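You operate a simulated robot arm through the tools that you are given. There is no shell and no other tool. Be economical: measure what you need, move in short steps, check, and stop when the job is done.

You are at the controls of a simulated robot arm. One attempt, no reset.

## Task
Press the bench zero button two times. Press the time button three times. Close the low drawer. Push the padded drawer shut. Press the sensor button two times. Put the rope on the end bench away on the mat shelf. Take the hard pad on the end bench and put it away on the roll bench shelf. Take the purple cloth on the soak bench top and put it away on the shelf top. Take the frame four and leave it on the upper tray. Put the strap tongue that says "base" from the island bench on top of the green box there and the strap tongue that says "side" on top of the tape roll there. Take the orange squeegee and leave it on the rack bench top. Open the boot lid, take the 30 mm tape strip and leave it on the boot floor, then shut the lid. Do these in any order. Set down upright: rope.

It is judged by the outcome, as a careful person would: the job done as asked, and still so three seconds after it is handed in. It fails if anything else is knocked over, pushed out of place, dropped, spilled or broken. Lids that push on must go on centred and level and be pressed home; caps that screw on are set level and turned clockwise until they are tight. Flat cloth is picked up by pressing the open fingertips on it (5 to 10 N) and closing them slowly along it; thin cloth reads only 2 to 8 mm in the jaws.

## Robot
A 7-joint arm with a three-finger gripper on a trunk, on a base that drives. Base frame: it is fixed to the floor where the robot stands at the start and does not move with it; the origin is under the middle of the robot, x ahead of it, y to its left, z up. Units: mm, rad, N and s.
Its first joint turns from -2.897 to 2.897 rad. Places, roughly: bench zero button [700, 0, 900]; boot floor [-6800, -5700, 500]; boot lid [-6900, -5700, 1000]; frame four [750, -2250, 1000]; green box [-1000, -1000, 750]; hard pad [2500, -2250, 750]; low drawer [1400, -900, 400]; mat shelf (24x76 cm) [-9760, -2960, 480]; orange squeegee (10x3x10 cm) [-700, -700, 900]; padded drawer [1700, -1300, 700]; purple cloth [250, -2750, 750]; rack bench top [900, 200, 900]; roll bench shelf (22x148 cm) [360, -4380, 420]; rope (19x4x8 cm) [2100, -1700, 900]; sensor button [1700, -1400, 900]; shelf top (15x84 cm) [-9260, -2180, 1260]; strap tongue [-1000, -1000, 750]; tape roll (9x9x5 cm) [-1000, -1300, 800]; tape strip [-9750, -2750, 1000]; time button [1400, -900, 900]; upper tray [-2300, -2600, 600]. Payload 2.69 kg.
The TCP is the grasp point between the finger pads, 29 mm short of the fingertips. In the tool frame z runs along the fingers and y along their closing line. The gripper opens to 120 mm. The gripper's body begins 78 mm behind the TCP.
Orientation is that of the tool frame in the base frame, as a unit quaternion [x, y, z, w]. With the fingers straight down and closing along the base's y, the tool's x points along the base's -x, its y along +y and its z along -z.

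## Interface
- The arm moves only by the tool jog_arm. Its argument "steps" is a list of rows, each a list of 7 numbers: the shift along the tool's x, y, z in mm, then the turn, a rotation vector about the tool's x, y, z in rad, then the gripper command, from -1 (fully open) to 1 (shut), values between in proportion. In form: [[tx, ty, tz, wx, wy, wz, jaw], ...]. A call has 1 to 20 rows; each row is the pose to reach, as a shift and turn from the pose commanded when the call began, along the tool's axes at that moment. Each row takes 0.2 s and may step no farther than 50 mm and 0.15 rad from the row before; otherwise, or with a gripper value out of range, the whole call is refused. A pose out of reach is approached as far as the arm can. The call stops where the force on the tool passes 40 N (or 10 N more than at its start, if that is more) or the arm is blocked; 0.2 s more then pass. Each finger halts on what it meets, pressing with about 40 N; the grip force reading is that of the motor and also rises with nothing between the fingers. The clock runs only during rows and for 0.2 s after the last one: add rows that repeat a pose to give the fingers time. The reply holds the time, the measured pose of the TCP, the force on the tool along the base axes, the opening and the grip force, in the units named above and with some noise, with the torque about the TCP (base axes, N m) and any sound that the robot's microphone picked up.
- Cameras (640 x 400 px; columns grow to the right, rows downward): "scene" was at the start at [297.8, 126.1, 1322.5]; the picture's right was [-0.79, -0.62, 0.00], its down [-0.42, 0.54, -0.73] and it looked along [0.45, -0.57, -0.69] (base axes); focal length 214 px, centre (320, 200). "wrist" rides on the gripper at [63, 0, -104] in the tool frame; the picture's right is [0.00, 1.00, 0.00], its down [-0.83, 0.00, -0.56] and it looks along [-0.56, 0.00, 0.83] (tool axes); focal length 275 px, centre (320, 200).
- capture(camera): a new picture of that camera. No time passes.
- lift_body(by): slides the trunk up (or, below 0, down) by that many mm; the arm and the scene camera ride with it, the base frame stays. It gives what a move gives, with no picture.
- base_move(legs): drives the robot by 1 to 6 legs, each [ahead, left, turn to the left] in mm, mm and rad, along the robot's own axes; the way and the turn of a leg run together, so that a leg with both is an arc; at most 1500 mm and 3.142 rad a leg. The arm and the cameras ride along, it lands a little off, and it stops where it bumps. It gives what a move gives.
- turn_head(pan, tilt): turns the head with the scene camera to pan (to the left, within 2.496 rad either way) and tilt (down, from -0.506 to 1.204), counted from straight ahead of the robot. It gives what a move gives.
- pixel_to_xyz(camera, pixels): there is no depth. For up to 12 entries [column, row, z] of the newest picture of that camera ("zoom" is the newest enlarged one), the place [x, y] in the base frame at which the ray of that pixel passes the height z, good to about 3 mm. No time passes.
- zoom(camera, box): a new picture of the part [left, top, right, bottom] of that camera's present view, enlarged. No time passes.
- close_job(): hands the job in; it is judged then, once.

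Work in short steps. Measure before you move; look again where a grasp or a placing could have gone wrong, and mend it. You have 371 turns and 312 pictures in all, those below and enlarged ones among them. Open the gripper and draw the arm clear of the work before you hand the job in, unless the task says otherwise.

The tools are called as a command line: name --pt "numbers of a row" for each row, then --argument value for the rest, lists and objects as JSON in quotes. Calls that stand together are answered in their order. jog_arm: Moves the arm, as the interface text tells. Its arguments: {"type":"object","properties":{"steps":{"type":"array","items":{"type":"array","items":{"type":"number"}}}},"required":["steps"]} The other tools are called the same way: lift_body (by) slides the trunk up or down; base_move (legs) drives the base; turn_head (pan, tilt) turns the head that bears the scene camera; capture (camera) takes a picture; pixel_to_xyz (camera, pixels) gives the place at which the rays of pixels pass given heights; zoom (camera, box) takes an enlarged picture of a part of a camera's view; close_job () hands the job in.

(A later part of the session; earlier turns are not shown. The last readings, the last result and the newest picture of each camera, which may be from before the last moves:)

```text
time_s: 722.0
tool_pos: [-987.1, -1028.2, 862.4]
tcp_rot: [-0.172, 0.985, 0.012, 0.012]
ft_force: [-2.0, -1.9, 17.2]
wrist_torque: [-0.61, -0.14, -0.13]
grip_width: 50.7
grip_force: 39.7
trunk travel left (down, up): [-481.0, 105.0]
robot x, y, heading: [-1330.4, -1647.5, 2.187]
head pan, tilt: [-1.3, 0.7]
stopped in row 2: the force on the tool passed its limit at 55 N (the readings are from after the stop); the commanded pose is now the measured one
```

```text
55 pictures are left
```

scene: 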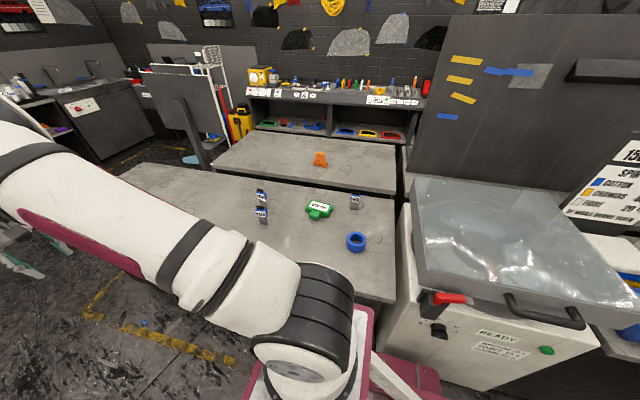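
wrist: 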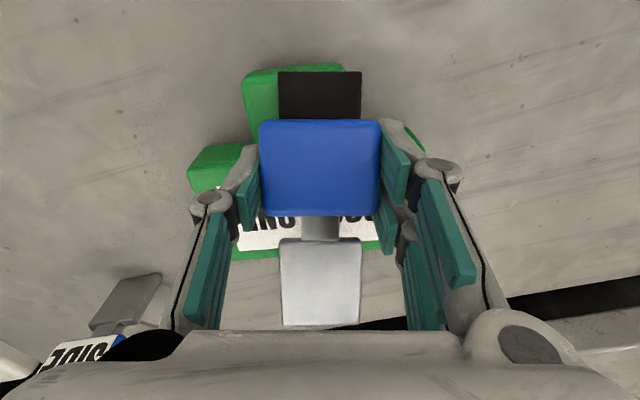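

I ease up 2 mm and then open and rise.

jog_arm --pt "0 0 -2 0 0 0 1" --pt "0 0 -2 0 0 0 0.4" --pt "0 0 -2 0 0 0 0" --pt "0 0 -2 0 0 0 -0.1" --pt "0 0 -30 0 0 0 -0.1" --pt "0 0 -75 0 0 0 -0.1" --pt "20 0 -115 0 0 0 -0.1"

capture --camera "wrist"

```text
time_s: 723.6
tool_pos: [-1010.2, -1039.4, 972.4]
tcp_rot: [-0.171, 0.985, 0.011, 0.011]
ft_force: [-0.1, 0.1, -1.0]
wrist_torque: [-0.02, 0.05, 0.03]
grip_width: 65.8
grip_force: 0.2
trunk travel left (down, up): [-481.0, 105.0]
robot x, y, heading: [-1331.6, -1643.3, 2.184]
head pan, tilt: [-1.3, 0.7]
```

```text
54 pictures are left
```

wrist: 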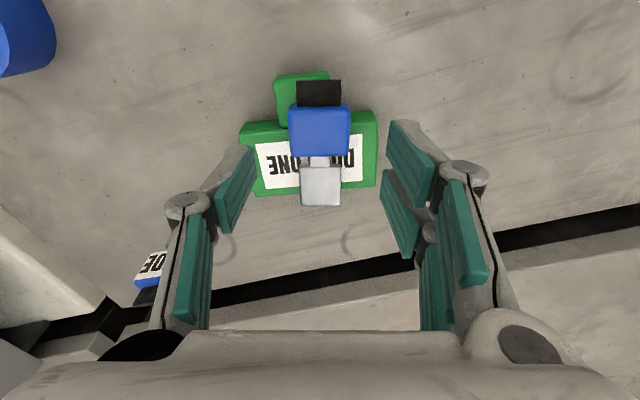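

BASE lies flat and stable on the green box. For SIDE, which must lie on the ring-shaped roll, I'll grasp it with a pitched tool and then tip it flat. I back 190 mm and pitch the tool 0.9 rad in front of SIDE.

base_move --legs '[[-192, 0, 0.008]]'

jog_arm --pt "5 0 -5 -0.018 -0.128 -0.037 -0.5" --pt "10 0 -10 -0.036 -0.255 -0.075 -0.5" --pt "15 0 -10 -0.054 -0.383 -0.112 -0.5" --pt "20 0 -10 -0.072 -0.511 -0.149 -0.5" --pt "25 0 -10 -0.09 -0.639 -0.186 -0.5" --pt "30 0 -10 -0.108 -0.766 -0.224 -0.5" --pt "30 0 -10 -0.126 -0.894 -0.261 -0.5"

capture --camera "wrist"

```text
time_s: 725.2
tool_pos: [-900.8, -1197.1, 972.9]
tcp_rot: [-0.176, 0.984, 0.012, 0.011]
ft_force: [0.0, 0.6, 0.2]
wrist_torque: [-0.04, -0.05, -0.03]
grip_width: 66.1
grip_force: 0.1
trunk travel left (down, up): [-481.0, 105.0]
robot x, y, heading: [-1212.4, -1802.7, 2.189]
head pan, tilt: [-1.3, 0.7]
```

```text
time_s: 726.8
tool_pos: [-928.2, -1207.5, 983.1]
tcp_rot: [-0.276, 0.85, 0.144, 0.425]
ft_force: [0.3, 0.2, 0.4]
wrist_torque: [-0.01, 0.01, 0.03]
grip_width: 90.1
grip_force: 0.0
trunk travel left (down, up): [-481.0, 105.0]
robot x, y, heading: [-1211.9, -1804.1, 2.19]
head pan, tilt: [-1.3, 0.7]
```

```text
53 pictures are left
```

wrist: 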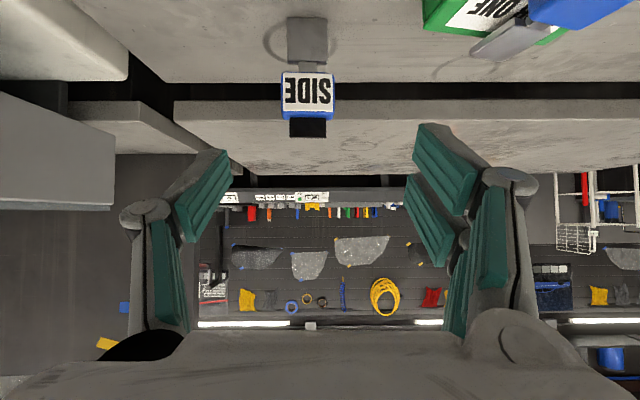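

I compute SIDE's cap position from this view.

pixel_to_xyz --camera "wrist" --pixels '[[308, 95, 870], [308, 95, 860], [307, 18, 790], [308, 72, 850], [308, 118, 885], [282, 95, 865], [334, 95, 865]]'

```text
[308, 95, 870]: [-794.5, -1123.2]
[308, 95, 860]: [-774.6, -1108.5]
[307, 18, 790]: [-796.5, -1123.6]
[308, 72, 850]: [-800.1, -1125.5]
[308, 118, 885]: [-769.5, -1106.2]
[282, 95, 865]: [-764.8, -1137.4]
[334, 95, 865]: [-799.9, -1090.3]
```

SIDE stands at (-796,-1123), cap z 848–898. I advance along the tool axis onto the cap and close.

jog_arm --pt "-1 -3 45 0 0 0 -0.5" --pt "-2 -6 90 0 0 0 -0.5" --pt "-3 -9 135 0 0 0 -0.5" --pt "-4.5 -11.2 170 0 0 0 -0.5" --pt "-4.5 -11.2 185 0 0 0 -0.5" --pt "-4.5 -11.2 185 0 0 0 -0.1" --pt "-4.5 -11.2 185 0 0 0 0.3" --pt "-4.5 -11.2 185 0 0 0 1" --pt "-4.5 -11.2 185 0 0 0 1"

capture --camera "wrist"

```text
time_s: 728.8
tool_pos: [-800.2, -1126.8, 875.5]
tcp_rot: [-0.275, 0.851, 0.144, 0.424]
ft_force: [0.7, 0.0, 1.6]
wrist_torque: [0.0, -0.06, 0.03]
grip_width: 50.2
grip_force: 39.4
trunk travel left (down, up): [-481.0, 105.0]
robot x, y, heading: [-1218.6, -1802.0, 2.191]
head pan, tilt: [-1.3, 0.7]
```

```text
52 pictures are left
```

wrist: 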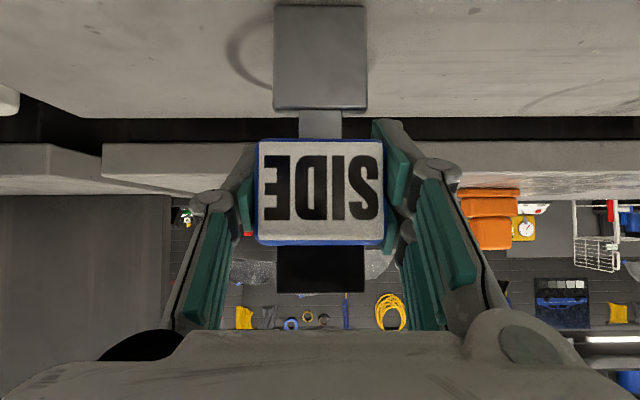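

SIDE gripped (50 mm). I lift it and carry it over the tape roll while tipping it flat (plate toward me).

jog_arm --pt "-30 0 -22 0 0 0 1" --pt "-59 0 -44 0 0 0 1" --pt "-88 1 -66 0 0 0 1" --pt "-75 -2 -83 0 0.143 0 1" --pt "-63 -4 -100 0 0.285 0 1" --pt "-50 -7 -117 0 0.428 0 1" --pt "-37 -10 -134 0 0.571 0 1" --pt "-24 -12 -152 0 0.714 0 1" --pt "-12 -15 -169 0 0.856 0 1" --pt "1 -18 -186 0 0.999 0 1" --pt "14 -20 -203 0 1.142 0 1" --pt "27 -23 -220 0 1.284 0 1" --pt "39 -26 -237 0 1.427 0 1" --pt "52 -28.6 -254 0 1.57 0 1" --pt "52 -28.6 -254 0 1.57 0 1"

capture --camera "wrist"

turn_head --pan -1.2 --tilt 0.8

capture --camera "scene"

```text
time_s: 732.0
tool_pos: [-974.2, -1289.2, 985.7]
tcp_rot: [-0.296, 0.901, -0.093, -0.302]
ft_force: [-0.2, 0.2, -0.7]
wrist_torque: [0.02, 0.02, 0.05]
grip_width: 49.9
grip_force: 40.2
trunk travel left (down, up): [-481.0, 105.0]
robot x, y, heading: [-1217.6, -1804.8, 2.189]
head pan, tilt: [-1.3, 0.7]
```

```text
51 pictures are left
```

wrist: 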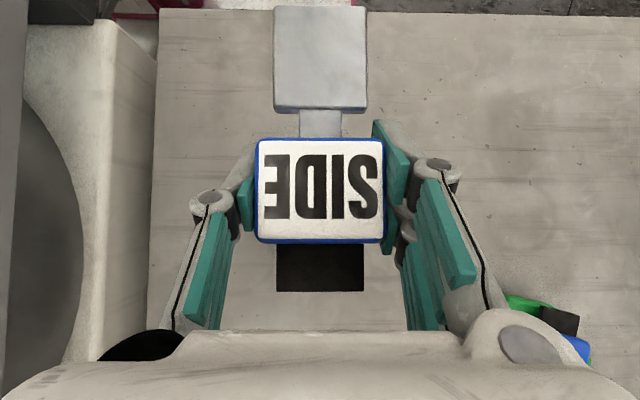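

```text
time_s: 732.6
tool_pos: [-973.6, -1289.9, 986.1]
tcp_rot: [-0.297, 0.902, -0.093, -0.3]
ft_force: [-0.3, -0.5, 0.2]
wrist_torque: [0.01, -0.05, -0.02]
grip_width: 50.0
grip_force: 39.7
trunk travel left (down, up): [-481.0, 105.0]
robot x, y, heading: [-1213.0, -1801.0, 2.189]
head pan, tilt: [-1.201, 0.799]
```

```text
50 pictures are left
```

scene: 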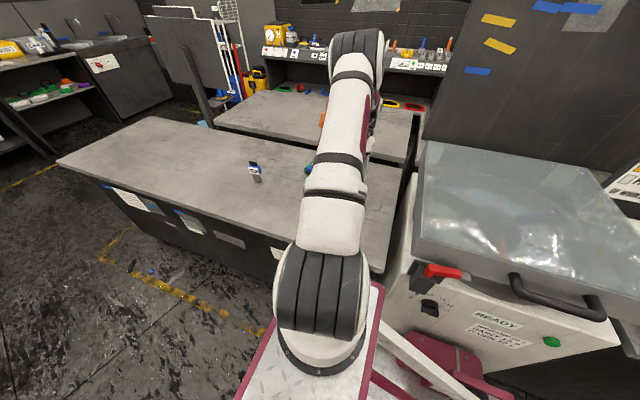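

SIDE is level, face up; the roll is hidden beneath it. I check which floor point lies behind the cap centre.

pixel_to_xyz --camera "wrist" --pixels '[[320, 190, 840], [258, 140, 840], [385, 140, 840], [258, 240, 840], [385, 240, 840]]'

```text
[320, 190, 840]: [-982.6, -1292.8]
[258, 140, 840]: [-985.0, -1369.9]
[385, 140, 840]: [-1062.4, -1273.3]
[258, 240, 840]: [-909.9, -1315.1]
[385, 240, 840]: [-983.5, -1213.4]
```

Consistent with the roll centred below. I lower 112 mm, then in small steps to contact.

jog_arm --pt "-24 0 32 0 0 0 1" --pt "-48 0 64 0 0 0 1" --pt "-60 0 80 0 0 0 1" --pt "-67 0 90 0 0 0 1"

jog_arm --pt "-2.4 0 3.2 0 0 0 1" --pt "-4.8 0 6.4 0 0 0 1" --pt "-7.2 0 9.6 0 0 0 1" --pt "-9.6 0 12.8 0 0 0 1" --pt "-12 0 16 0 0 0 1"

capture --camera "wrist"

```text
time_s: 733.7
tool_pos: [-971.9, -1287.2, 878.9]
tcp_rot: [-0.298, 0.901, -0.09, -0.302]
ft_force: [-2.5, -0.2, 14.8]
wrist_torque: [0.34, 0.31, 0.04]
grip_width: 50.2
grip_force: 40.1
trunk travel left (down, up): [-481.0, 105.0]
robot x, y, heading: [-1217.3, -1802.9, 2.188]
head pan, tilt: [-1.201, 0.799]
stopped in row 4: the force on the tool passed its limit at 45 N (the readings are from after the stop); the commanded pose is now the measured one
```

```text
time_s: 734.1
tool_pos: [-973.7, -1285.8, 879.5]
tcp_rot: [-0.299, 0.901, -0.089, -0.301]
ft_force: [-0.7, -1.3, 14.7]
wrist_torque: [0.35, 0.24, 0.06]
grip_width: 50.2
grip_force: 39.6
trunk travel left (down, up): [-481.0, 105.0]
robot x, y, heading: [-1214.0, -1805.4, 2.187]
head pan, tilt: [-1.201, 0.799]
stopped in row 2: the force on the tool passed its limit at 46 N (the readings are from after the stop); the commanded pose is now the measured one
```

```text
49 pictures are left
```

wrist: 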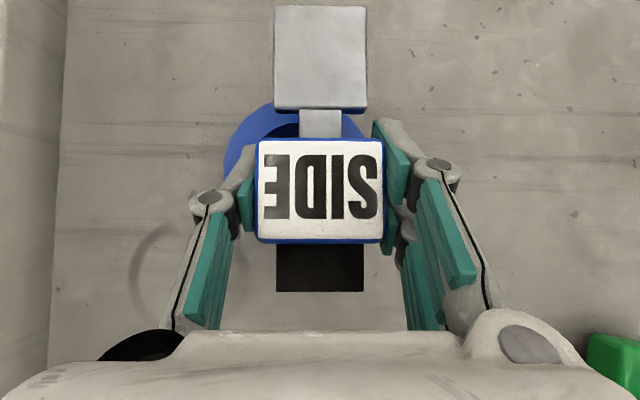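

Contact; the ring centre is ~14 mm to −y and the heavy plate end is near its near edge. I lift slightly, shift 20 mm forward and 12 mm sideways, and set down.

jog_arm --pt "5 0 -7 0 0 0 1" --pt "-3 -6 -13 0 0 0 1" --pt "-11 -12 -19 0 0 0 1" --pt "-14 -12 -15 0 0 0 1" --pt "-16 -12 -12 0 0 0 1"

jog_arm --pt "-1 0 1.3 0 0 0 1" --pt "-2 0 2.7 0 0 0 1" --pt "-3 0 4 0 0 0 1" --pt "-4 0 5.4 0 0 0 1"

capture --camera "wrist"

```text
time_s: 735.3
tool_pos: [-949.9, -1283.8, 876.8]
tcp_rot: [-0.299, 0.901, -0.089, -0.302]
ft_force: [-0.3, -0.1, 0.0]
wrist_torque: [0.02, 0.01, -0.02]
grip_width: 49.8
grip_force: 39.7
trunk travel left (down, up): [-481.0, 105.0]
robot x, y, heading: [-1221.2, -1803.1, 2.188]
head pan, tilt: [-1.201, 0.799]
```

```text
time_s: 736.3
tool_pos: [-950.6, -1283.3, 871.7]
tcp_rot: [-0.298, 0.901, -0.09, -0.302]
ft_force: [-1.9, 0.2, 20.1]
wrist_torque: [-0.43, 0.01, -0.09]
grip_width: 50.0
grip_force: 40.3
trunk travel left (down, up): [-481.0, 105.0]
robot x, y, heading: [-1216.9, -1804.9, 2.191]
head pan, tilt: [-1.201, 0.799]
```

```text
48 pictures are left
```

wrist: 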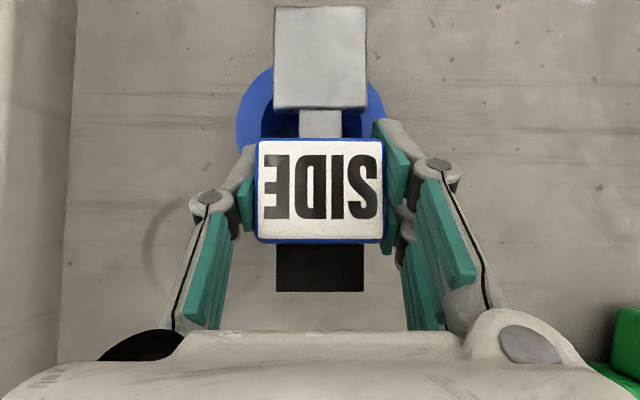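

The ring is now centred under the tongue's neck. I ease up, open, and withdraw upward.

jog_arm --pt "0.8 0 -1.1 0 0 0 1" --pt "0.8 0 -1.1 0 0 0 0.4" --pt "0.8 0 -1.1 0 0 0 0" --pt "0.8 0 -1.1 0 0 0 -0.2" --pt "0.8 0 -30 0 0 0 -0.2" --pt "5 0 -75 0 0 0 -0.2" --pt "15 0 -120 0 0 0 -0.2"

capture --camera "wrist"

```text
time_s: 737.9
tool_pos: [-901.0, -1250.8, 975.2]
tcp_rot: [-0.298, 0.901, -0.09, -0.302]
ft_force: [0.6, 0.2, 0.5]
wrist_torque: [0.01, 0.01, 0.02]
grip_width: 71.9
grip_force: 0.0
trunk travel left (down, up): [-481.0, 105.0]
robot x, y, heading: [-1216.4, -1803.4, 2.189]
head pan, tilt: [-1.201, 0.799]
```

```text
47 pictures are left
```

wrist: 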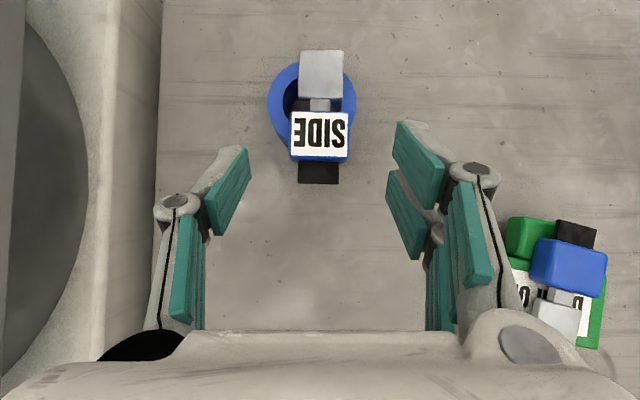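

Both strap tongues are placed. Next the purple cloth further down the corridor: I straighten and retract the tool, then back 1900 mm keeping clear of the machine.

jog_arm --pt "43 0 2 0 -0.128 0 -0.2" --pt "86 0 4 0 -0.256 0 -0.2" --pt "130 0 7 0 -0.384 0 -0.2" --pt "173 0 9 0 -0.512 0 -0.2" --pt "216 0 11 0 -0.64 0 -0.2"

base_move --legs '[[-150, 150, 0.006], [-1300, 0, 0], [-420, -40, 0]]'

turn_head --pan -1.2 --tilt 0.7

capture --camera "scene"

capture --camera "wrist"

```text
time_s: 739.1
tool_pos: [-1046.5, -1356.8, 1096.3]
tcp_rot: [-0.312, 0.95, 0.009, -0.002]
ft_force: [0.4, -0.1, -1.3]
wrist_torque: [-0.09, 0.04, -0.03]
grip_width: 72.1
grip_force: 0.1
trunk travel left (down, up): [-481.0, 105.0]
robot x, y, heading: [-1218.1, -1802.1, 2.192]
head pan, tilt: [-1.201, 0.799]
```

```text
time_s: 749.2
tool_pos: [-21.6, -2946.4, 1095.4]
tcp_rot: [-0.319, 0.948, 0.009, -0.004]
ft_force: [0.1, 0.0, 0.6]
wrist_torque: [-0.01, 0.0, 0.0]
grip_width: 72.0
grip_force: 0.1
trunk travel left (down, up): [-481.0, 105.0]
robot x, y, heading: [-182.0, -3395.5, 2.205]
head pan, tilt: [-1.201, 0.799]
```

```text
time_s: 749.9
tool_pos: [-19.1, -2947.6, 1097.0]
tcp_rot: [-0.319, 0.948, 0.009, -0.003]
ft_force: [0.3, -0.6, -0.3]
wrist_torque: [0.0, -0.02, 0.04]
grip_width: 72.1
grip_force: 0.1
trunk travel left (down, up): [-481.0, 105.0]
robot x, y, heading: [-181.3, -3398.5, 2.207]
head pan, tilt: [-1.201, 0.7]
```

```text
46 pictures are left
```

scene: 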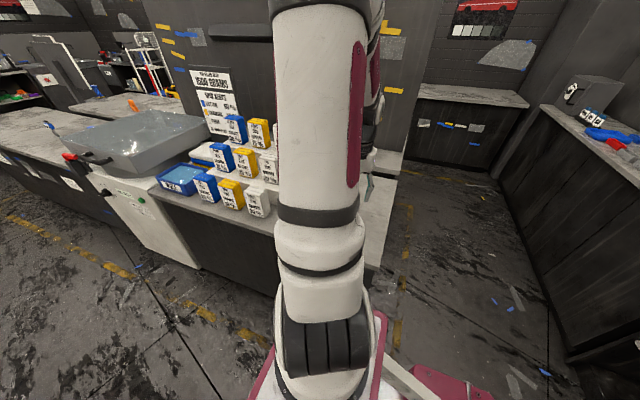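

```text
45 pictures are left
```

wrist: 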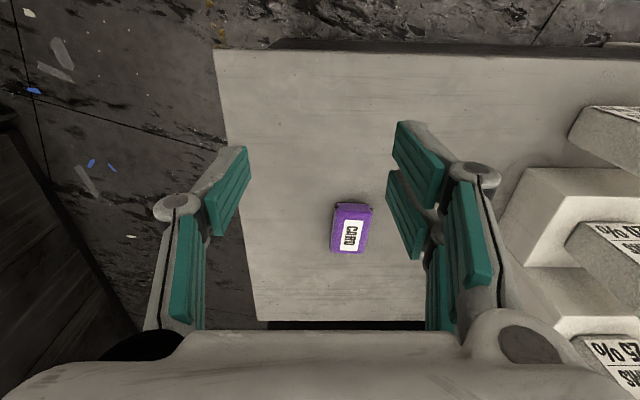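

The purple folded cloth ("CARD") is at wrist (350,230). I zoom and locate it.

zoom --camera "wrist" --box '[290, 180, 410, 280]'

pixel_to_xyz --camera "wrist" --pixels '[[352, 232, 800], [352, 232, 850], [352, 232, 760], [215, 50, 790], [258, 318, 790]]'

```text
4.00 times, centred on (350, 230) of wrist
```

zoom: 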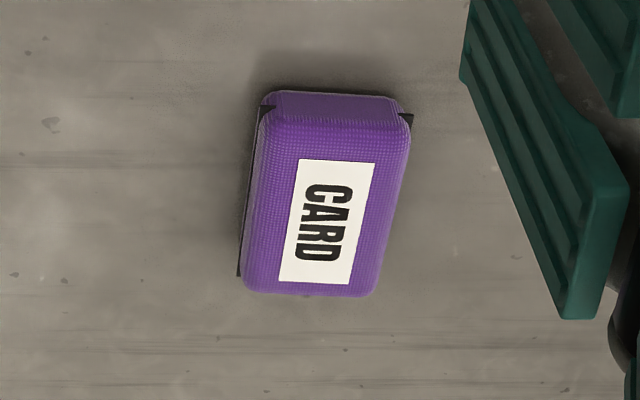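

```text
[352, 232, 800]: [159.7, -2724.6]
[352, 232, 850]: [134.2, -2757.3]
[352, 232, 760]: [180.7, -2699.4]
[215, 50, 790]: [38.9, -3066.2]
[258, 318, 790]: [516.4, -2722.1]
```

It's a padded block ~45×55 mm. I step 90 mm closer and move over it, descending to z 930 for a check.

base_move --legs '[[0, -90, 0]]'

jog_arm --pt "-30 12 28 0 0 0.02 -0.2" --pt "-61 24 56 0 0 0.04 -0.2" --pt "-91 36 84 0 0 0.06 -0.2" --pt "-121 48 112 0 0 0.08 -0.2" --pt "-152 60 140 0 0 0.1 -0.2" --pt "-182 71 167 0 0 0.1 -0.2" --pt "-182 71 167 0 0 0.1 -0.2"

capture --camera "wrist"

```text
time_s: 751.0
tool_pos: [54.4, -2891.8, 1095.5]
tcp_rot: [-0.319, 0.948, 0.009, -0.003]
ft_force: [0.5, -0.3, -1.2]
wrist_torque: [0.04, -0.02, -0.02]
grip_width: 72.1
grip_force: 0.1
trunk travel left (down, up): [-481.0, 105.0]
robot x, y, heading: [-111.3, -3341.1, 2.204]
head pan, tilt: [-1.201, 0.7]
```

```text
time_s: 752.6
tool_pos: [152.7, -2724.0, 930.6]
tcp_rot: [-0.272, 0.962, 0.009, -0.004]
ft_force: [0.2, -0.3, -0.3]
wrist_torque: [-0.02, 0.01, 0.01]
grip_width: 72.1
grip_force: 0.1
trunk travel left (down, up): [-481.0, 105.0]
robot x, y, heading: [-107.8, -3339.5, 2.208]
head pan, tilt: [-1.201, 0.7]
```

```text
43 pictures are left
```

wrist: 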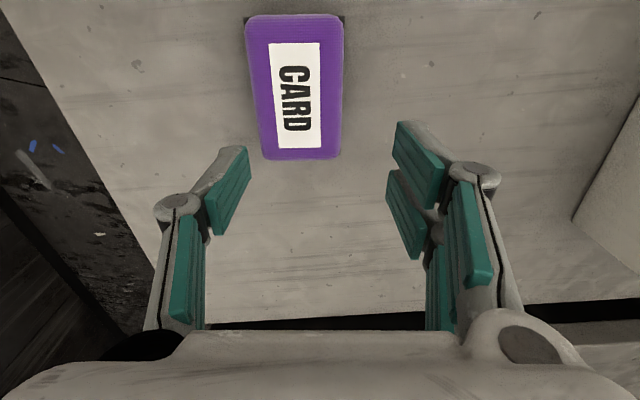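

Aligned; the block is ~65 mm wide. I centre (x +19, y −17), descend with jaws at 90 mm and close.

jog_arm --pt "10 -9 20 0 0 0 -0.5" --pt "19 -17 50 0 0 0 -0.5" --pt "19 -17 85 0 0 0 -0.5" --pt "19 -17 98 0 0 0 -0.5" --pt "19 -17 103 0 0 0 -0.5"

jog_arm --pt "0 0 0 0 0 0 -0.1" --pt "0 0 0 0 0 0 0.4" --pt "0 0 0 0 0 0 1" --pt "0 0 0 0 0 0 1"

capture --camera "wrist"

```text
time_s: 753.8
tool_pos: [145.0, -2747.0, 826.6]
tcp_rot: [-0.271, 0.963, 0.009, -0.003]
ft_force: [0.1, -0.3, -0.5]
wrist_torque: [0.0, 0.0, 0.06]
grip_width: 89.7
grip_force: 0.0
trunk travel left (down, up): [-481.0, 105.0]
robot x, y, heading: [-105.7, -3341.5, 2.199]
head pan, tilt: [-1.201, 0.7]
```

```text
time_s: 754.8
tool_pos: [146.1, -2747.8, 827.8]
tcp_rot: [-0.272, 0.962, 0.008, -0.003]
ft_force: [3.9, -4.7, 11.4]
wrist_torque: [-0.49, -0.21, -0.02]
grip_width: 63.9
grip_force: 40.2
trunk travel left (down, up): [-481.0, 105.0]
robot x, y, heading: [-111.6, -3339.4, 2.204]
head pan, tilt: [-1.201, 0.7]
```

```text
42 pictures are left
```

wrist: 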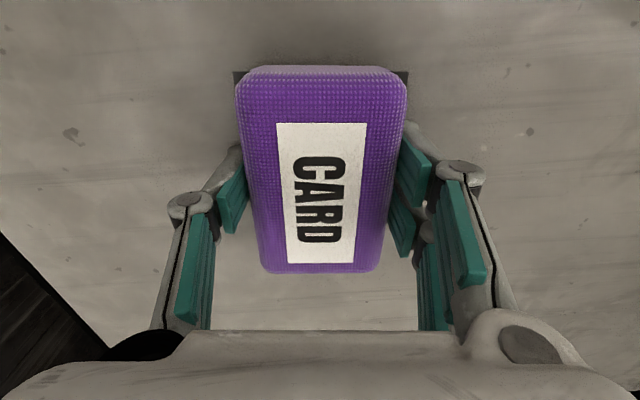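

Gripped, but the shelf top is far and high, so I need a pitched hold: I release it in place, rise, and pitch the tool 0.9 rad.

jog_arm --pt "0 0 0 0 0 0 0.4" --pt "0 0 0 0 0 0 -0.5" --pt "0 0 0 0 0 0 -0.5" --pt "0 0 -35 0 0 0 -0.5" --pt "2 0 -75 0 -0.1 0 -0.5" --pt "4 0 -90 0 -0.24 0 -0.5" --pt "6 0 -90 0 -0.38 0 -0.5" --pt "8 0 -90 0 -0.52 0 -0.5" --pt "10 0 -90 0 -0.66 0 -0.5" --pt "12 0 -90 0 -0.8 0 -0.5" --pt "14 0 -90 0 -0.9 0 -0.5" --pt "14 0 -90 0 -0.9 0 -0.5"

capture --camera "wrist"

```text
time_s: 757.4
tool_pos: [134.9, -2754.9, 916.6]
tcp_rot: [-0.24, 0.868, 0.125, 0.416]
ft_force: [0.5, -0.3, -0.4]
wrist_torque: [0.0, 0.0, 0.02]
grip_width: 90.1
grip_force: 0.1
trunk travel left (down, up): [-481.0, 105.0]
robot x, y, heading: [-111.5, -3339.8, 2.205]
head pan, tilt: [-1.201, 0.7]
```

```text
41 pictures are left
```

wrist: 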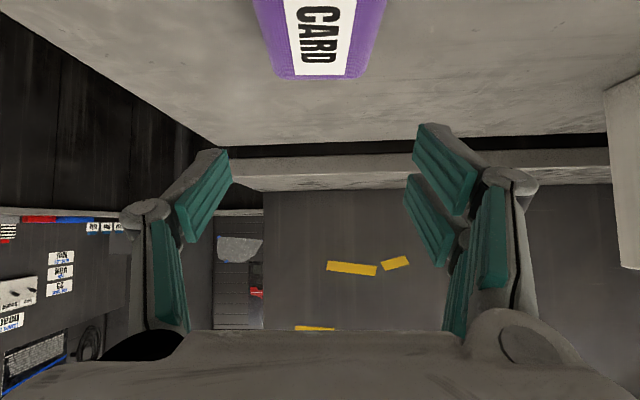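

The block is right below. I descend 99 mm vertically in this pitch and close.

jog_arm --pt "20 0 16 0 0 0 -0.5" --pt "45 -1 36 0 0 0 -0.5" --pt "66 -1 53 0 0 0 -0.5" --pt "77 -1.7 61.5 0 0 0 -0.5" --pt "77 -1.7 61.5 0 0 0 -0.1" --pt "77 -1.7 61.5 0 0 0 0.4" --pt "77 -1.7 61.5 0 0 0 1" --pt "77 -1.7 61.5 0 0 0 1"

jog_arm --pt "-20 0 -16 0 0 0 1" --pt "-58 0 -46 0 0 0 1" --pt "-97 0 -77 0 0 0 1" --pt "-136 0 -108 0 0 0 1"

capture --camera "wrist"

```text
time_s: 758.5
tool_pos: [135.4, -2743.3, 826.4]
tcp_rot: [-0.239, 0.862, 0.139, 0.425]
ft_force: [-14.8, 6.3, 28.1]
wrist_torque: [1.16, 0.97, 0.4]
grip_width: 85.4
grip_force: 12.4
trunk travel left (down, up): [-481.0, 105.0]
robot x, y, heading: [-110.1, -3339.2, 2.208]
head pan, tilt: [-1.201, 0.7]
stopped in row 5: the force on the tool passed its limit at 50 N (the readings are from after the stop); the commanded pose is now the measured one
```

```text
time_s: 759.5
tool_pos: [140.0, -2754.1, 996.7]
tcp_rot: [-0.238, 0.865, 0.132, 0.421]
ft_force: [0.7, -0.6, -0.9]
wrist_torque: [-0.01, 0.04, -0.03]
grip_width: 64.7
grip_force: 40.5
trunk travel left (down, up): [-481.0, 105.0]
robot x, y, heading: [-107.7, -3340.9, 2.206]
head pan, tilt: [-1.201, 0.7]
```

```text
40 pictures are left
```

wrist: 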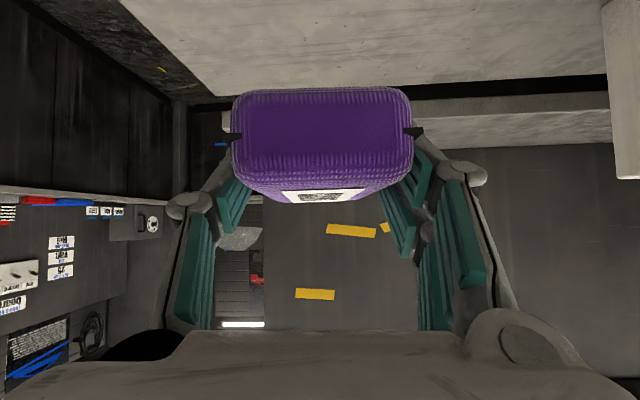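

The cloth block is held level (64.7 mm). I raise the trunk 100 mm, retract, and swing the arm to the front for the trip.

lift_body --by 100

jog_arm --pt "30 0 -38 0 0 0 1" --pt "60 0 -76 0 0 0 1" --pt "90 0 -113 0 0 0 1" --pt "95.8 45.5 -120.5 -0.091 0.003 -0.07 1" --pt "104.7 89.6 -132.2 -0.182 0.006 -0.14 1" --pt "116.7 131.8 -147.7 -0.273 0.01 -0.21 1" --pt "131.5 171.3 -167 -0.364 0.013 -0.28 1" --pt "149 207.9 -189.7 -0.455 0.016 -0.35 1" --pt "168.9 240.9 -215.6 -0.546 0.019 -0.42 1" --pt "191 269.9 -244.4 -0.637 0.023 -0.49 1" --pt "215 294.6 -275.6 -0.728 0.026 -0.56 1" --pt "240.6 314.6 -308.9 -0.819 0.029 -0.63 1" --pt "267.4 329.7 -343.7 -0.91 0.032 -0.7 1" --pt "295.1 339.6 -379.7 -1.001 0.035 -0.77 1" --pt "323.2 344.2 -416.3 -1.092 0.039 -0.84 1" --pt "351.6 343.5 -453.2 -1.183 0.042 -0.91 1"

```text
time_s: 760.8
tool_pos: [135.7, -2753.8, 1097.2]
tcp_rot: [-0.239, 0.864, 0.133, 0.422]
ft_force: [-0.1, -0.4, -1.0]
wrist_torque: [-0.01, 0.0, -0.01]
grip_width: 64.5
grip_force: 39.6
trunk travel left (down, up): [-581.0, 5.0]
robot x, y, heading: [-104.0, -3339.3, 2.204]
head pan, tilt: [-1.201, 0.7]
```

```text
time_s: 764.2
tool_pos: [-533.7, -2760.7, 1103.6]
tcp_rot: [0.763, -0.472, -0.383, -0.221]
ft_force: [0.8, 0.2, 0.2]
wrist_torque: [-0.01, 0.0, 0.03]
grip_width: 64.2
grip_force: 39.7
trunk travel left (down, up): [-581.0, 5.0]
robot x, y, heading: [-105.7, -3338.6, 2.204]
head pan, tilt: [-1.201, 0.7]
```

I drive up the corridor, left along the wall passage, and to the shelf's place in two calls.

base_move --legs '[[0, 170, -0.008], [1450, 0, 0], [1450, 0, 0], [1450, 0, 0], [560, 0, 0], [0, 0, 1.565]]'

base_move --legs '[[1450, 0, 0], [1450, 0, 0], [1450, 0, 0], [1450, 0, 0], [750, 0, 0]]'

```text
time_s: 792.7
tool_pos: [-3708.0, 123.6, 1104.8]
tcp_rot: [0.875, 0.196, -0.429, 0.11]
ft_force: [1.0, 0.4, -0.5]
wrist_torque: [0.02, -0.01, -0.01]
grip_width: 64.1
grip_force: 40.4
trunk travel left (down, up): [-581.0, 5.0]
robot x, y, heading: [-3122.5, 534.8, -2.527]
head pan, tilt: [-1.201, 0.7]
```

```text
time_s: 824.2
tool_pos: [-9155.3, -3586.4, 1105.0]
tcp_rot: [0.877, 0.188, -0.43, 0.106]
ft_force: [0.1, 0.2, -0.6]
wrist_torque: [-0.02, 0.01, 0.0]
grip_width: 63.9
grip_force: 40.3
trunk travel left (down, up): [-581.0, 5.0]
robot x, y, heading: [-8556.6, -3181.4, -2.544]
head pan, tilt: [-1.201, 0.7]
```

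I sidestep 100 mm from the wall, turn right to face the shelf, and look.

base_move --legs '[[0, 110, 0], [0, 0, -0.77], [0, 0, -0.773]]'

turn_head --pan -0.1 --tilt 0.35

capture --camera "scene"

```text
time_s: 829.4
tool_pos: [-8922.0, -2696.1, 1104.4]
tcp_rot: [0.762, -0.474, -0.383, -0.222]
ft_force: [0.2, -1.0, -1.1]
wrist_torque: [-0.02, -0.02, 0.01]
grip_width: 64.0
grip_force: 40.2
trunk travel left (down, up): [-581.0, 5.0]
robot x, y, heading: [-8496.3, -3273.5, 2.203]
head pan, tilt: [-1.201, 0.7]
```

```text
time_s: 830.7
tool_pos: [-8921.0, -2697.0, 1104.0]
tcp_rot: [0.762, -0.472, -0.384, -0.221]
ft_force: [-0.6, 0.5, 0.1]
wrist_torque: [-0.05, -0.04, -0.01]
grip_width: 64.3
grip_force: 39.7
trunk travel left (down, up): [-581.0, 5.0]
robot x, y, heading: [-8500.1, -3275.3, 2.201]
head pan, tilt: [-0.099, 0.351]
```

```text
39 pictures are left
```

scene: 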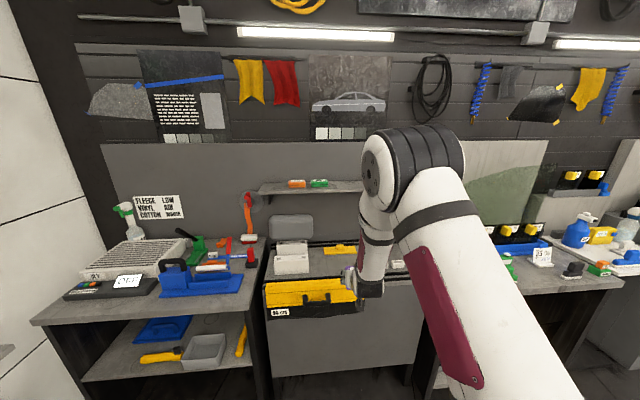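

The shelf shows orange and green boxes at its left, free space beyond (330–362+). I measure shelf points.

pixel_to_xyz --camera "scene" --pixels '[[260, 190, 1260], [327, 188, 1260], [360, 190, 1260], [297, 184, 1280], [310, 192, 1245]]'

zoom --camera "scene" --box '[240, 150, 400, 230]'

```text
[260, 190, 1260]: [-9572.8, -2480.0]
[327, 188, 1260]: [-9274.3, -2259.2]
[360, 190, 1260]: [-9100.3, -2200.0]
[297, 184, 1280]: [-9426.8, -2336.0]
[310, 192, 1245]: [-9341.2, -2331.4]
```

```text
4.00 times, centred on (320, 190) of scene
```

zoom: 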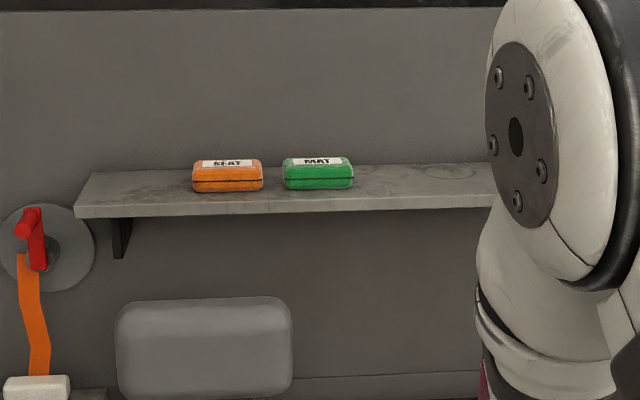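

Target spot: e≈-8680, between the green box (-8836) and right-end items. I shift right 120, forward 200, and raise the arm 240 mm.

base_move --legs '[[200, -122, 0]]'

jog_arm --pt "-38 0 -29 -0.02 0 -0.016 1" --pt "-76 0 -58 -0.041 0.001 -0.032 1" --pt "-114 0 -88 -0.062 0.002 -0.047 1" --pt "-152 0 -117 -0.082 0.002 -0.063 1" --pt "-190 0 -146 -0.103 0.003 -0.079 1" --pt "-198 0 -152 -0.103 0.003 -0.079 1"

capture --camera "wrist"

```text
time_s: 832.5
tool_pos: [-8939.3, -2463.6, 1104.4]
tcp_rot: [0.761, -0.474, -0.383, -0.222]
ft_force: [-0.3, 0.6, -0.3]
wrist_torque: [-0.01, 0.04, 0.0]
grip_width: 64.2
grip_force: 39.2
trunk travel left (down, up): [-581.0, 5.0]
robot x, y, heading: [-8518.6, -3042.2, 2.201]
head pan, tilt: [-0.099, 0.351]
```

```text
time_s: 833.9
tool_pos: [-8932.6, -2462.5, 1355.9]
tcp_rot: [0.79, -0.423, -0.397, -0.196]
ft_force: [0.3, 0.0, -1.1]
wrist_torque: [0.0, 0.0, -0.01]
grip_width: 63.8
grip_force: 40.0
trunk travel left (down, up): [-581.0, 5.0]
robot x, y, heading: [-8518.9, -3043.0, 2.2]
head pan, tilt: [-0.099, 0.351]
```

```text
37 pictures are left
```

wrist: 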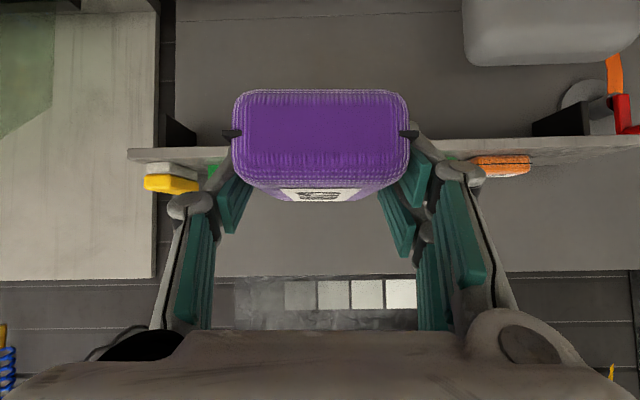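

Free zone is centred. I go 50 mm closer with the base and extend forward 350 mm over the shelf.

base_move --legs '[[50, 0, 0]]'

jog_arm --pt "-26.5 0 34.8 0 0 0 1" --pt "-53 0 69.6 0 0 0 1" --pt "-79.5 0 104.4 0 0 0 1" --pt "-106 0 139.2 0 0 0 1" --pt "-132.5 0 174 0 0 0 1" --pt "-159 0 208.8 0 0 0 1" --pt "-185.5 0 243.6 0 0 0 1" --pt "-212 0 278.4 0 0 0 1"

capture --camera "wrist"

```text
time_s: 834.8
tool_pos: [-8963.2, -2421.9, 1354.6]
tcp_rot: [0.791, -0.423, -0.396, -0.196]
ft_force: [0.5, -0.3, -0.9]
wrist_torque: [0.01, 0.01, 0.01]
grip_width: 64.2
grip_force: 39.8
trunk travel left (down, up): [-581.0, 5.0]
robot x, y, heading: [-8549.3, -3003.0, 2.205]
head pan, tilt: [-0.099, 0.351]
```

```text
time_s: 836.6
tool_pos: [-9124.6, -2186.4, 1350.4]
tcp_rot: [0.791, -0.424, -0.395, -0.196]
ft_force: [0.6, -0.5, -0.5]
wrist_torque: [-0.02, 0.01, 0.01]
grip_width: 63.9
grip_force: 40.4
out of reach, approached as far as the arm can: row 7, 8
trunk travel left (down, up): [-581.0, 5.0]
robot x, y, heading: [-8545.2, -3003.7, 2.205]
head pan, tilt: [-0.099, 0.351]
```

```text
36 pictures are left
```

wrist: 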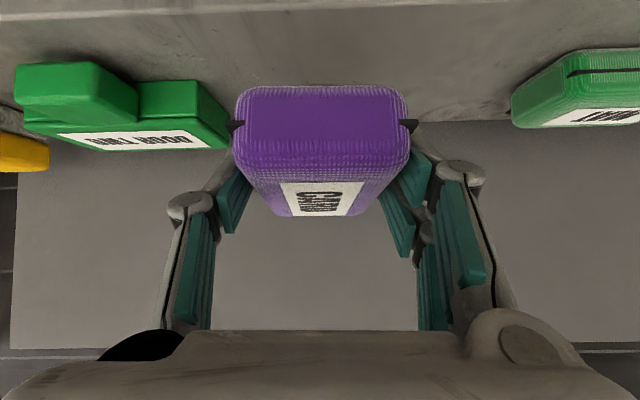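

Reach is 60 mm short and I need ~30 mm more to the −e side. I nudge the base 60 ahead and 30 left.

base_move --legs '[[60, 30, 0]]'

capture --camera "wrist"

```text
time_s: 837.6
tool_pos: [-9184.2, -2157.6, 1352.7]
tcp_rot: [0.791, -0.422, -0.397, -0.196]
ft_force: [-0.1, 0.3, -0.2]
wrist_torque: [-0.03, 0.02, -0.02]
grip_width: 64.0
grip_force: 40.0
trunk travel left (down, up): [-581.0, 5.0]
robot x, y, heading: [-8606.0, -2972.4, 2.204]
head pan, tilt: [-0.099, 0.351]
```

```text
35 pictures are left
```

wrist: 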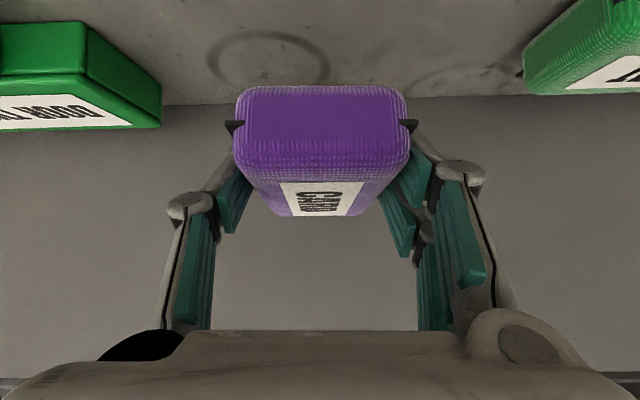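

Centred over the free area. I lower 50 mm, then in small steps to contact.

jog_arm --pt "16 0 12 0 0 0 1" --pt "32 0 24 0 0 0 1" --pt "40 0 30 0 0 0 1"

jog_arm --pt "3 0 2.4 0 0 0 1" --pt "6.4 0 4.8 0 0 0 1" --pt "9.6 0 7.3 0 0 0 1" --pt "12.7 0 9.7 0 0 0 1" --pt "15.9 0 12 0 0 0 1"

```text
time_s: 838.4
tool_pos: [-9185.1, -2156.4, 1302.1]
tcp_rot: [0.791, -0.423, -0.397, -0.196]
ft_force: [0.0, -0.2, 0.1]
wrist_torque: [0.0, -0.01, 0.02]
grip_width: 64.0
grip_force: 39.7
trunk travel left (down, up): [-581.0, 5.0]
robot x, y, heading: [-8603.7, -2970.5, 2.206]
head pan, tilt: [-0.099, 0.351]
```

```text
time_s: 839.6
tool_pos: [-9187.0, -2158.8, 1292.1]
tcp_rot: [0.787, -0.421, -0.405, -0.198]
ft_force: [-4.3, 8.9, 36.7]
wrist_torque: [-0.14, 0.42, -0.5]
grip_width: 64.2
grip_force: 39.9
trunk travel left (down, up): [-581.0, 5.0]
robot x, y, heading: [-8601.6, -2972.2, 2.202]
head pan, tilt: [-0.099, 0.351]
```

Seated on the shelf. I ease up, open the jaws, and draw back and up.

jog_arm --pt "-2.4 0 -1.8 0 0 0 1" --pt "-2.4 0 -1.8 0 0 0 0.4" --pt "-2.4 0 -1.8 0 0 0 -0.2" --pt "-2.4 0 -1.8 0 0 0 -0.4" --pt "-2.4 0 -1.8 0 0 0 -0.4" --pt "-4 0 -25 0 0 0 -0.4" --pt "-5 0 -70 0 0 0 -0.4" --pt "20 0 -105 0 0 0 -0.4" --pt "47 0 -140 0 0 0 -0.4" --pt "74 0 -175 0 0 0 -0.4" --pt "100 0 -210 0 0 0 -0.4"

capture --camera "wrist"

```text
time_s: 842.0
tool_pos: [-9055.8, -2343.4, 1331.8]
tcp_rot: [0.791, -0.423, -0.396, -0.196]
ft_force: [0.5, 0.4, -1.3]
wrist_torque: [-0.02, 0.02, -0.02]
grip_width: 84.3
grip_force: 0.0
trunk travel left (down, up): [-581.0, 5.0]
robot x, y, heading: [-8607.8, -2973.2, 2.203]
head pan, tilt: [-0.099, 0.351]
```

```text
34 pictures are left
```

wrist: 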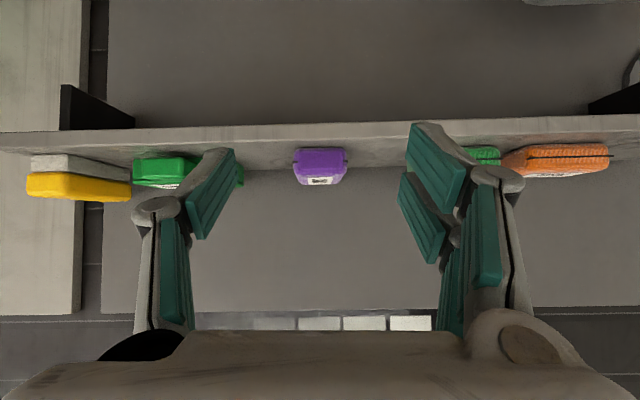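

The purple cloth sits on the shelf top. Now the squeegee: I retract the arm, drive back along the wall to abreast of the island and turn toward its north end.

jog_arm --pt "25 0 20 0 0.13 0 -0.4" --pt "50 0 40 0 0.26 0 -0.4" --pt "75 0 60 0 0.39 0 -0.4" --pt "100 0 80 0 0.52 0 -0.4" --pt "120 0 100 0 0.65 0 -0.4" --pt "140 0 115 0 0.78 0 -0.4" --pt "150 0 125 0 0.92 0 -0.4"

base_move --legs '[[-350, 0, 0], [0, 0, -1.578], [1450, 0, 0], [1450, 0, 0], [1450, 0, 0], [1450, 0, 0]]'

base_move --legs '[[1450, 0, 0], [500, 0, 0], [0, 0, -1.571], [900, 0, 0]]'

turn_head --pan -0.1 --tilt 0.6

capture --camera "scene"

```text
time_s: 843.6
tool_pos: [-9065.0, -2342.0, 1135.6]
tcp_rot: [0.885, -0.466, -0.004, 0.012]
ft_force: [-1.2, -0.1, 0.2]
wrist_torque: [0.05, 0.02, 0.0]
grip_width: 84.0
grip_force: 0.2
trunk travel left (down, up): [-581.0, 5.0]
robot x, y, heading: [-8608.7, -2972.9, 2.211]
head pan, tilt: [-0.099, 0.351]
```

```text
time_s: 877.0
tool_pos: [-3052.6, 578.5, 1137.1]
tcp_rot: [-0.299, 0.954, 0.013, -0.005]
ft_force: [-0.6, -0.3, 0.0]
wrist_torque: [0.0, 0.03, 0.03]
grip_width: 83.9
grip_force: 0.1
trunk travel left (down, up): [-581.0, 5.0]
robot x, y, heading: [-3684.5, 119.2, 0.64]
head pan, tilt: [-0.099, 0.351]
```

```text
time_s: 893.5
tool_pos: [-1307.3, 129.8, 1134.1]
tcp_rot: [0.472, 0.882, 0.018, -0.008]
ft_force: [-7.3, 10.2, 2.8]
wrist_torque: [-0.39, -0.52, 0.53]
grip_width: 84.3
grip_force: 0.1
trunk travel left (down, up): [-581.0, 5.0]
robot x, y, heading: [-1741.7, 765.5, -0.963]
head pan, tilt: [-0.099, 0.351]
stopped in leg 4: the force on the tool passed its limit at 89 N (the readings are from after the stop); the commanded pose is now the measured one
```

```text
time_s: 894.2
tool_pos: [-1305.9, 128.8, 1135.0]
tcp_rot: [0.472, 0.881, 0.018, -0.008]
ft_force: [-10.8, 13.6, -0.4]
wrist_torque: [-0.59, -0.49, 0.75]
grip_width: 84.3
grip_force: 0.3
trunk travel left (down, up): [-581.0, 5.0]
robot x, y, heading: [-1744.6, 767.7, -0.96]
head pan, tilt: [-0.099, 0.6]
```

```text
33 pictures are left
```

scene: 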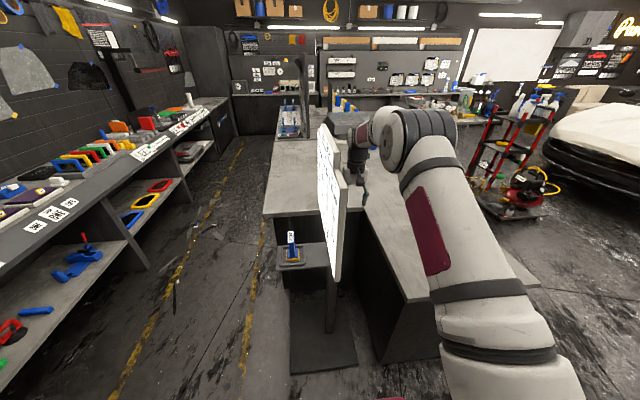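

The tool touched the gauge board standing at the island's end. I back off 250 mm at once and measure the surroundings.

base_move --legs '[[-250, 0, 0]]'

capture --camera "scene"

pixel_to_xyz --camera "scene" --pixels '[[270, 200, 790], [280, 140, 790], [330, 300, 0], [292, 340, 0], [355, 335, 0], [500, 145, 600], [530, 205, 100], [330, 180, 1200]]'

```text
time_s: 896.0
tool_pos: [-1445.4, 327.7, 1134.5]
tcp_rot: [0.473, 0.881, 0.018, -0.007]
ft_force: [0.4, 1.2, -0.1]
wrist_torque: [-0.01, 0.02, 0.0]
grip_width: 84.2
grip_force: 0.2
trunk travel left (down, up): [-581.0, 5.0]
robot x, y, heading: [-1878.4, 967.4, -0.957]
head pan, tilt: [-0.099, 0.6]
```

```text
32 pictures are left
```

scene: 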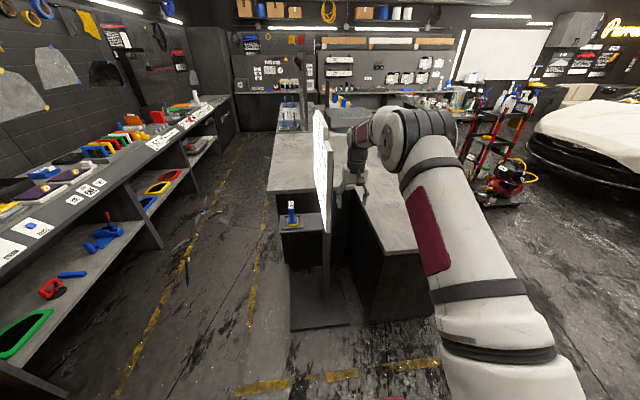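

```text
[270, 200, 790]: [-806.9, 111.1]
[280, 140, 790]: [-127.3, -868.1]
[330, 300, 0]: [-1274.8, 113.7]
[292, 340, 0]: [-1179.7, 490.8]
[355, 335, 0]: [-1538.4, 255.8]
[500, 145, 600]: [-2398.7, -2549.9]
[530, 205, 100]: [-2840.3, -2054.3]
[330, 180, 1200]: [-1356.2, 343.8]
```

Bench's aisle edge is at e≈-600, the board base spans e -1100…-670. I need to pass on its aisle side; I check the light-blue patch on the floor to my left first.

turn_head --pan 1.1 --tilt 0.8

capture --camera "scene"

```text
time_s: 897.4
tool_pos: [-1445.6, 328.2, 1134.7]
tcp_rot: [0.473, 0.881, 0.018, -0.007]
ft_force: [-0.5, -0.3, 0.7]
wrist_torque: [0.01, 0.01, -0.05]
grip_width: 84.0
grip_force: 0.1
trunk travel left (down, up): [-581.0, 5.0]
robot x, y, heading: [-1883.8, 967.3, -0.964]
head pan, tilt: [1.1, 0.799]
```

```text
31 pictures are left
```

scene: 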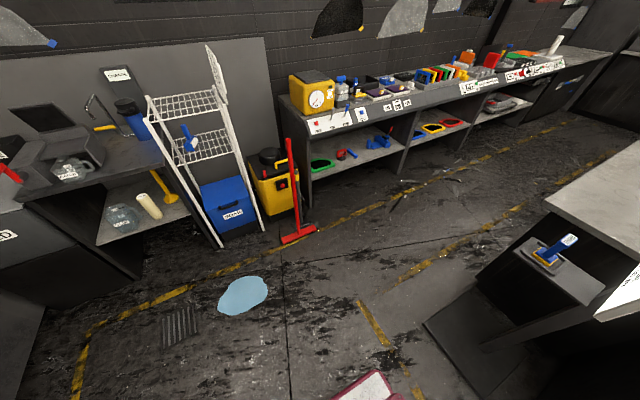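

pixel_to_xyz --camera "scene" --pixels '[[243, 296, 0], [268, 293, 0], [218, 305, 0], [450, 330, 0], [300, 238, 0], [510, 250, 700]]'

```text
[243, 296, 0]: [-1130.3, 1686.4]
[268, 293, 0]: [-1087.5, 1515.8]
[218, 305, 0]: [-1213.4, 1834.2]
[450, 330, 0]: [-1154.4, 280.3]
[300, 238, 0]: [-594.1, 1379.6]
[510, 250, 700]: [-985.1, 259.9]
```

Puddle lies at e≈0–130, n≈-2200…-1860. I thread between it and the board: strafe left, forward past, left again, then down the aisle beside the island.

base_move --legs '[[0, 610, 0.016], [500, 0, 0], [0, 105, 0], [1230, 0, 0]]'

turn_head --pan -1.0 --tilt 0.6

capture --camera "scene"

```text
time_s: 898.8
tool_pos: [-1383.4, 379.4, 1140.7]
tcp_rot: [0.475, 0.88, 0.017, -0.009]
ft_force: [-26.3, 43.3, 11.4]
wrist_torque: [-6.12, -3.98, 1.46]
grip_width: 83.9
grip_force: 0.1
trunk travel left (down, up): [-581.0, 5.0]
robot x, y, heading: [-1811.4, 1017.7, -0.962]
head pan, tilt: [1.1, 0.799]
stopped in leg 1: the robot was blocked; the commanded pose is now the measured one
```

```text
time_s: 900.8
tool_pos: [-1382.3, 378.4, 1139.3]
tcp_rot: [0.476, 0.879, 0.015, -0.008]
ft_force: [-22.4, 50.3, 18.1]
wrist_torque: [-7.02, -3.74, 1.7]
grip_width: 84.1
grip_force: 0.1
trunk travel left (down, up): [-581.0, 5.0]
robot x, y, heading: [-1811.8, 1019.9, -0.96]
head pan, tilt: [-1.0, 0.6]
```

```text
30 pictures are left
```

scene: 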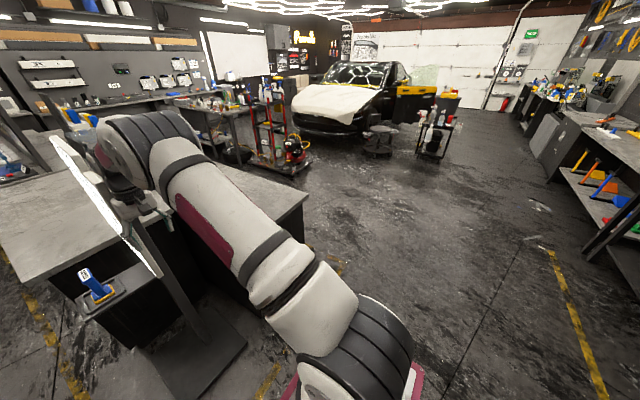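

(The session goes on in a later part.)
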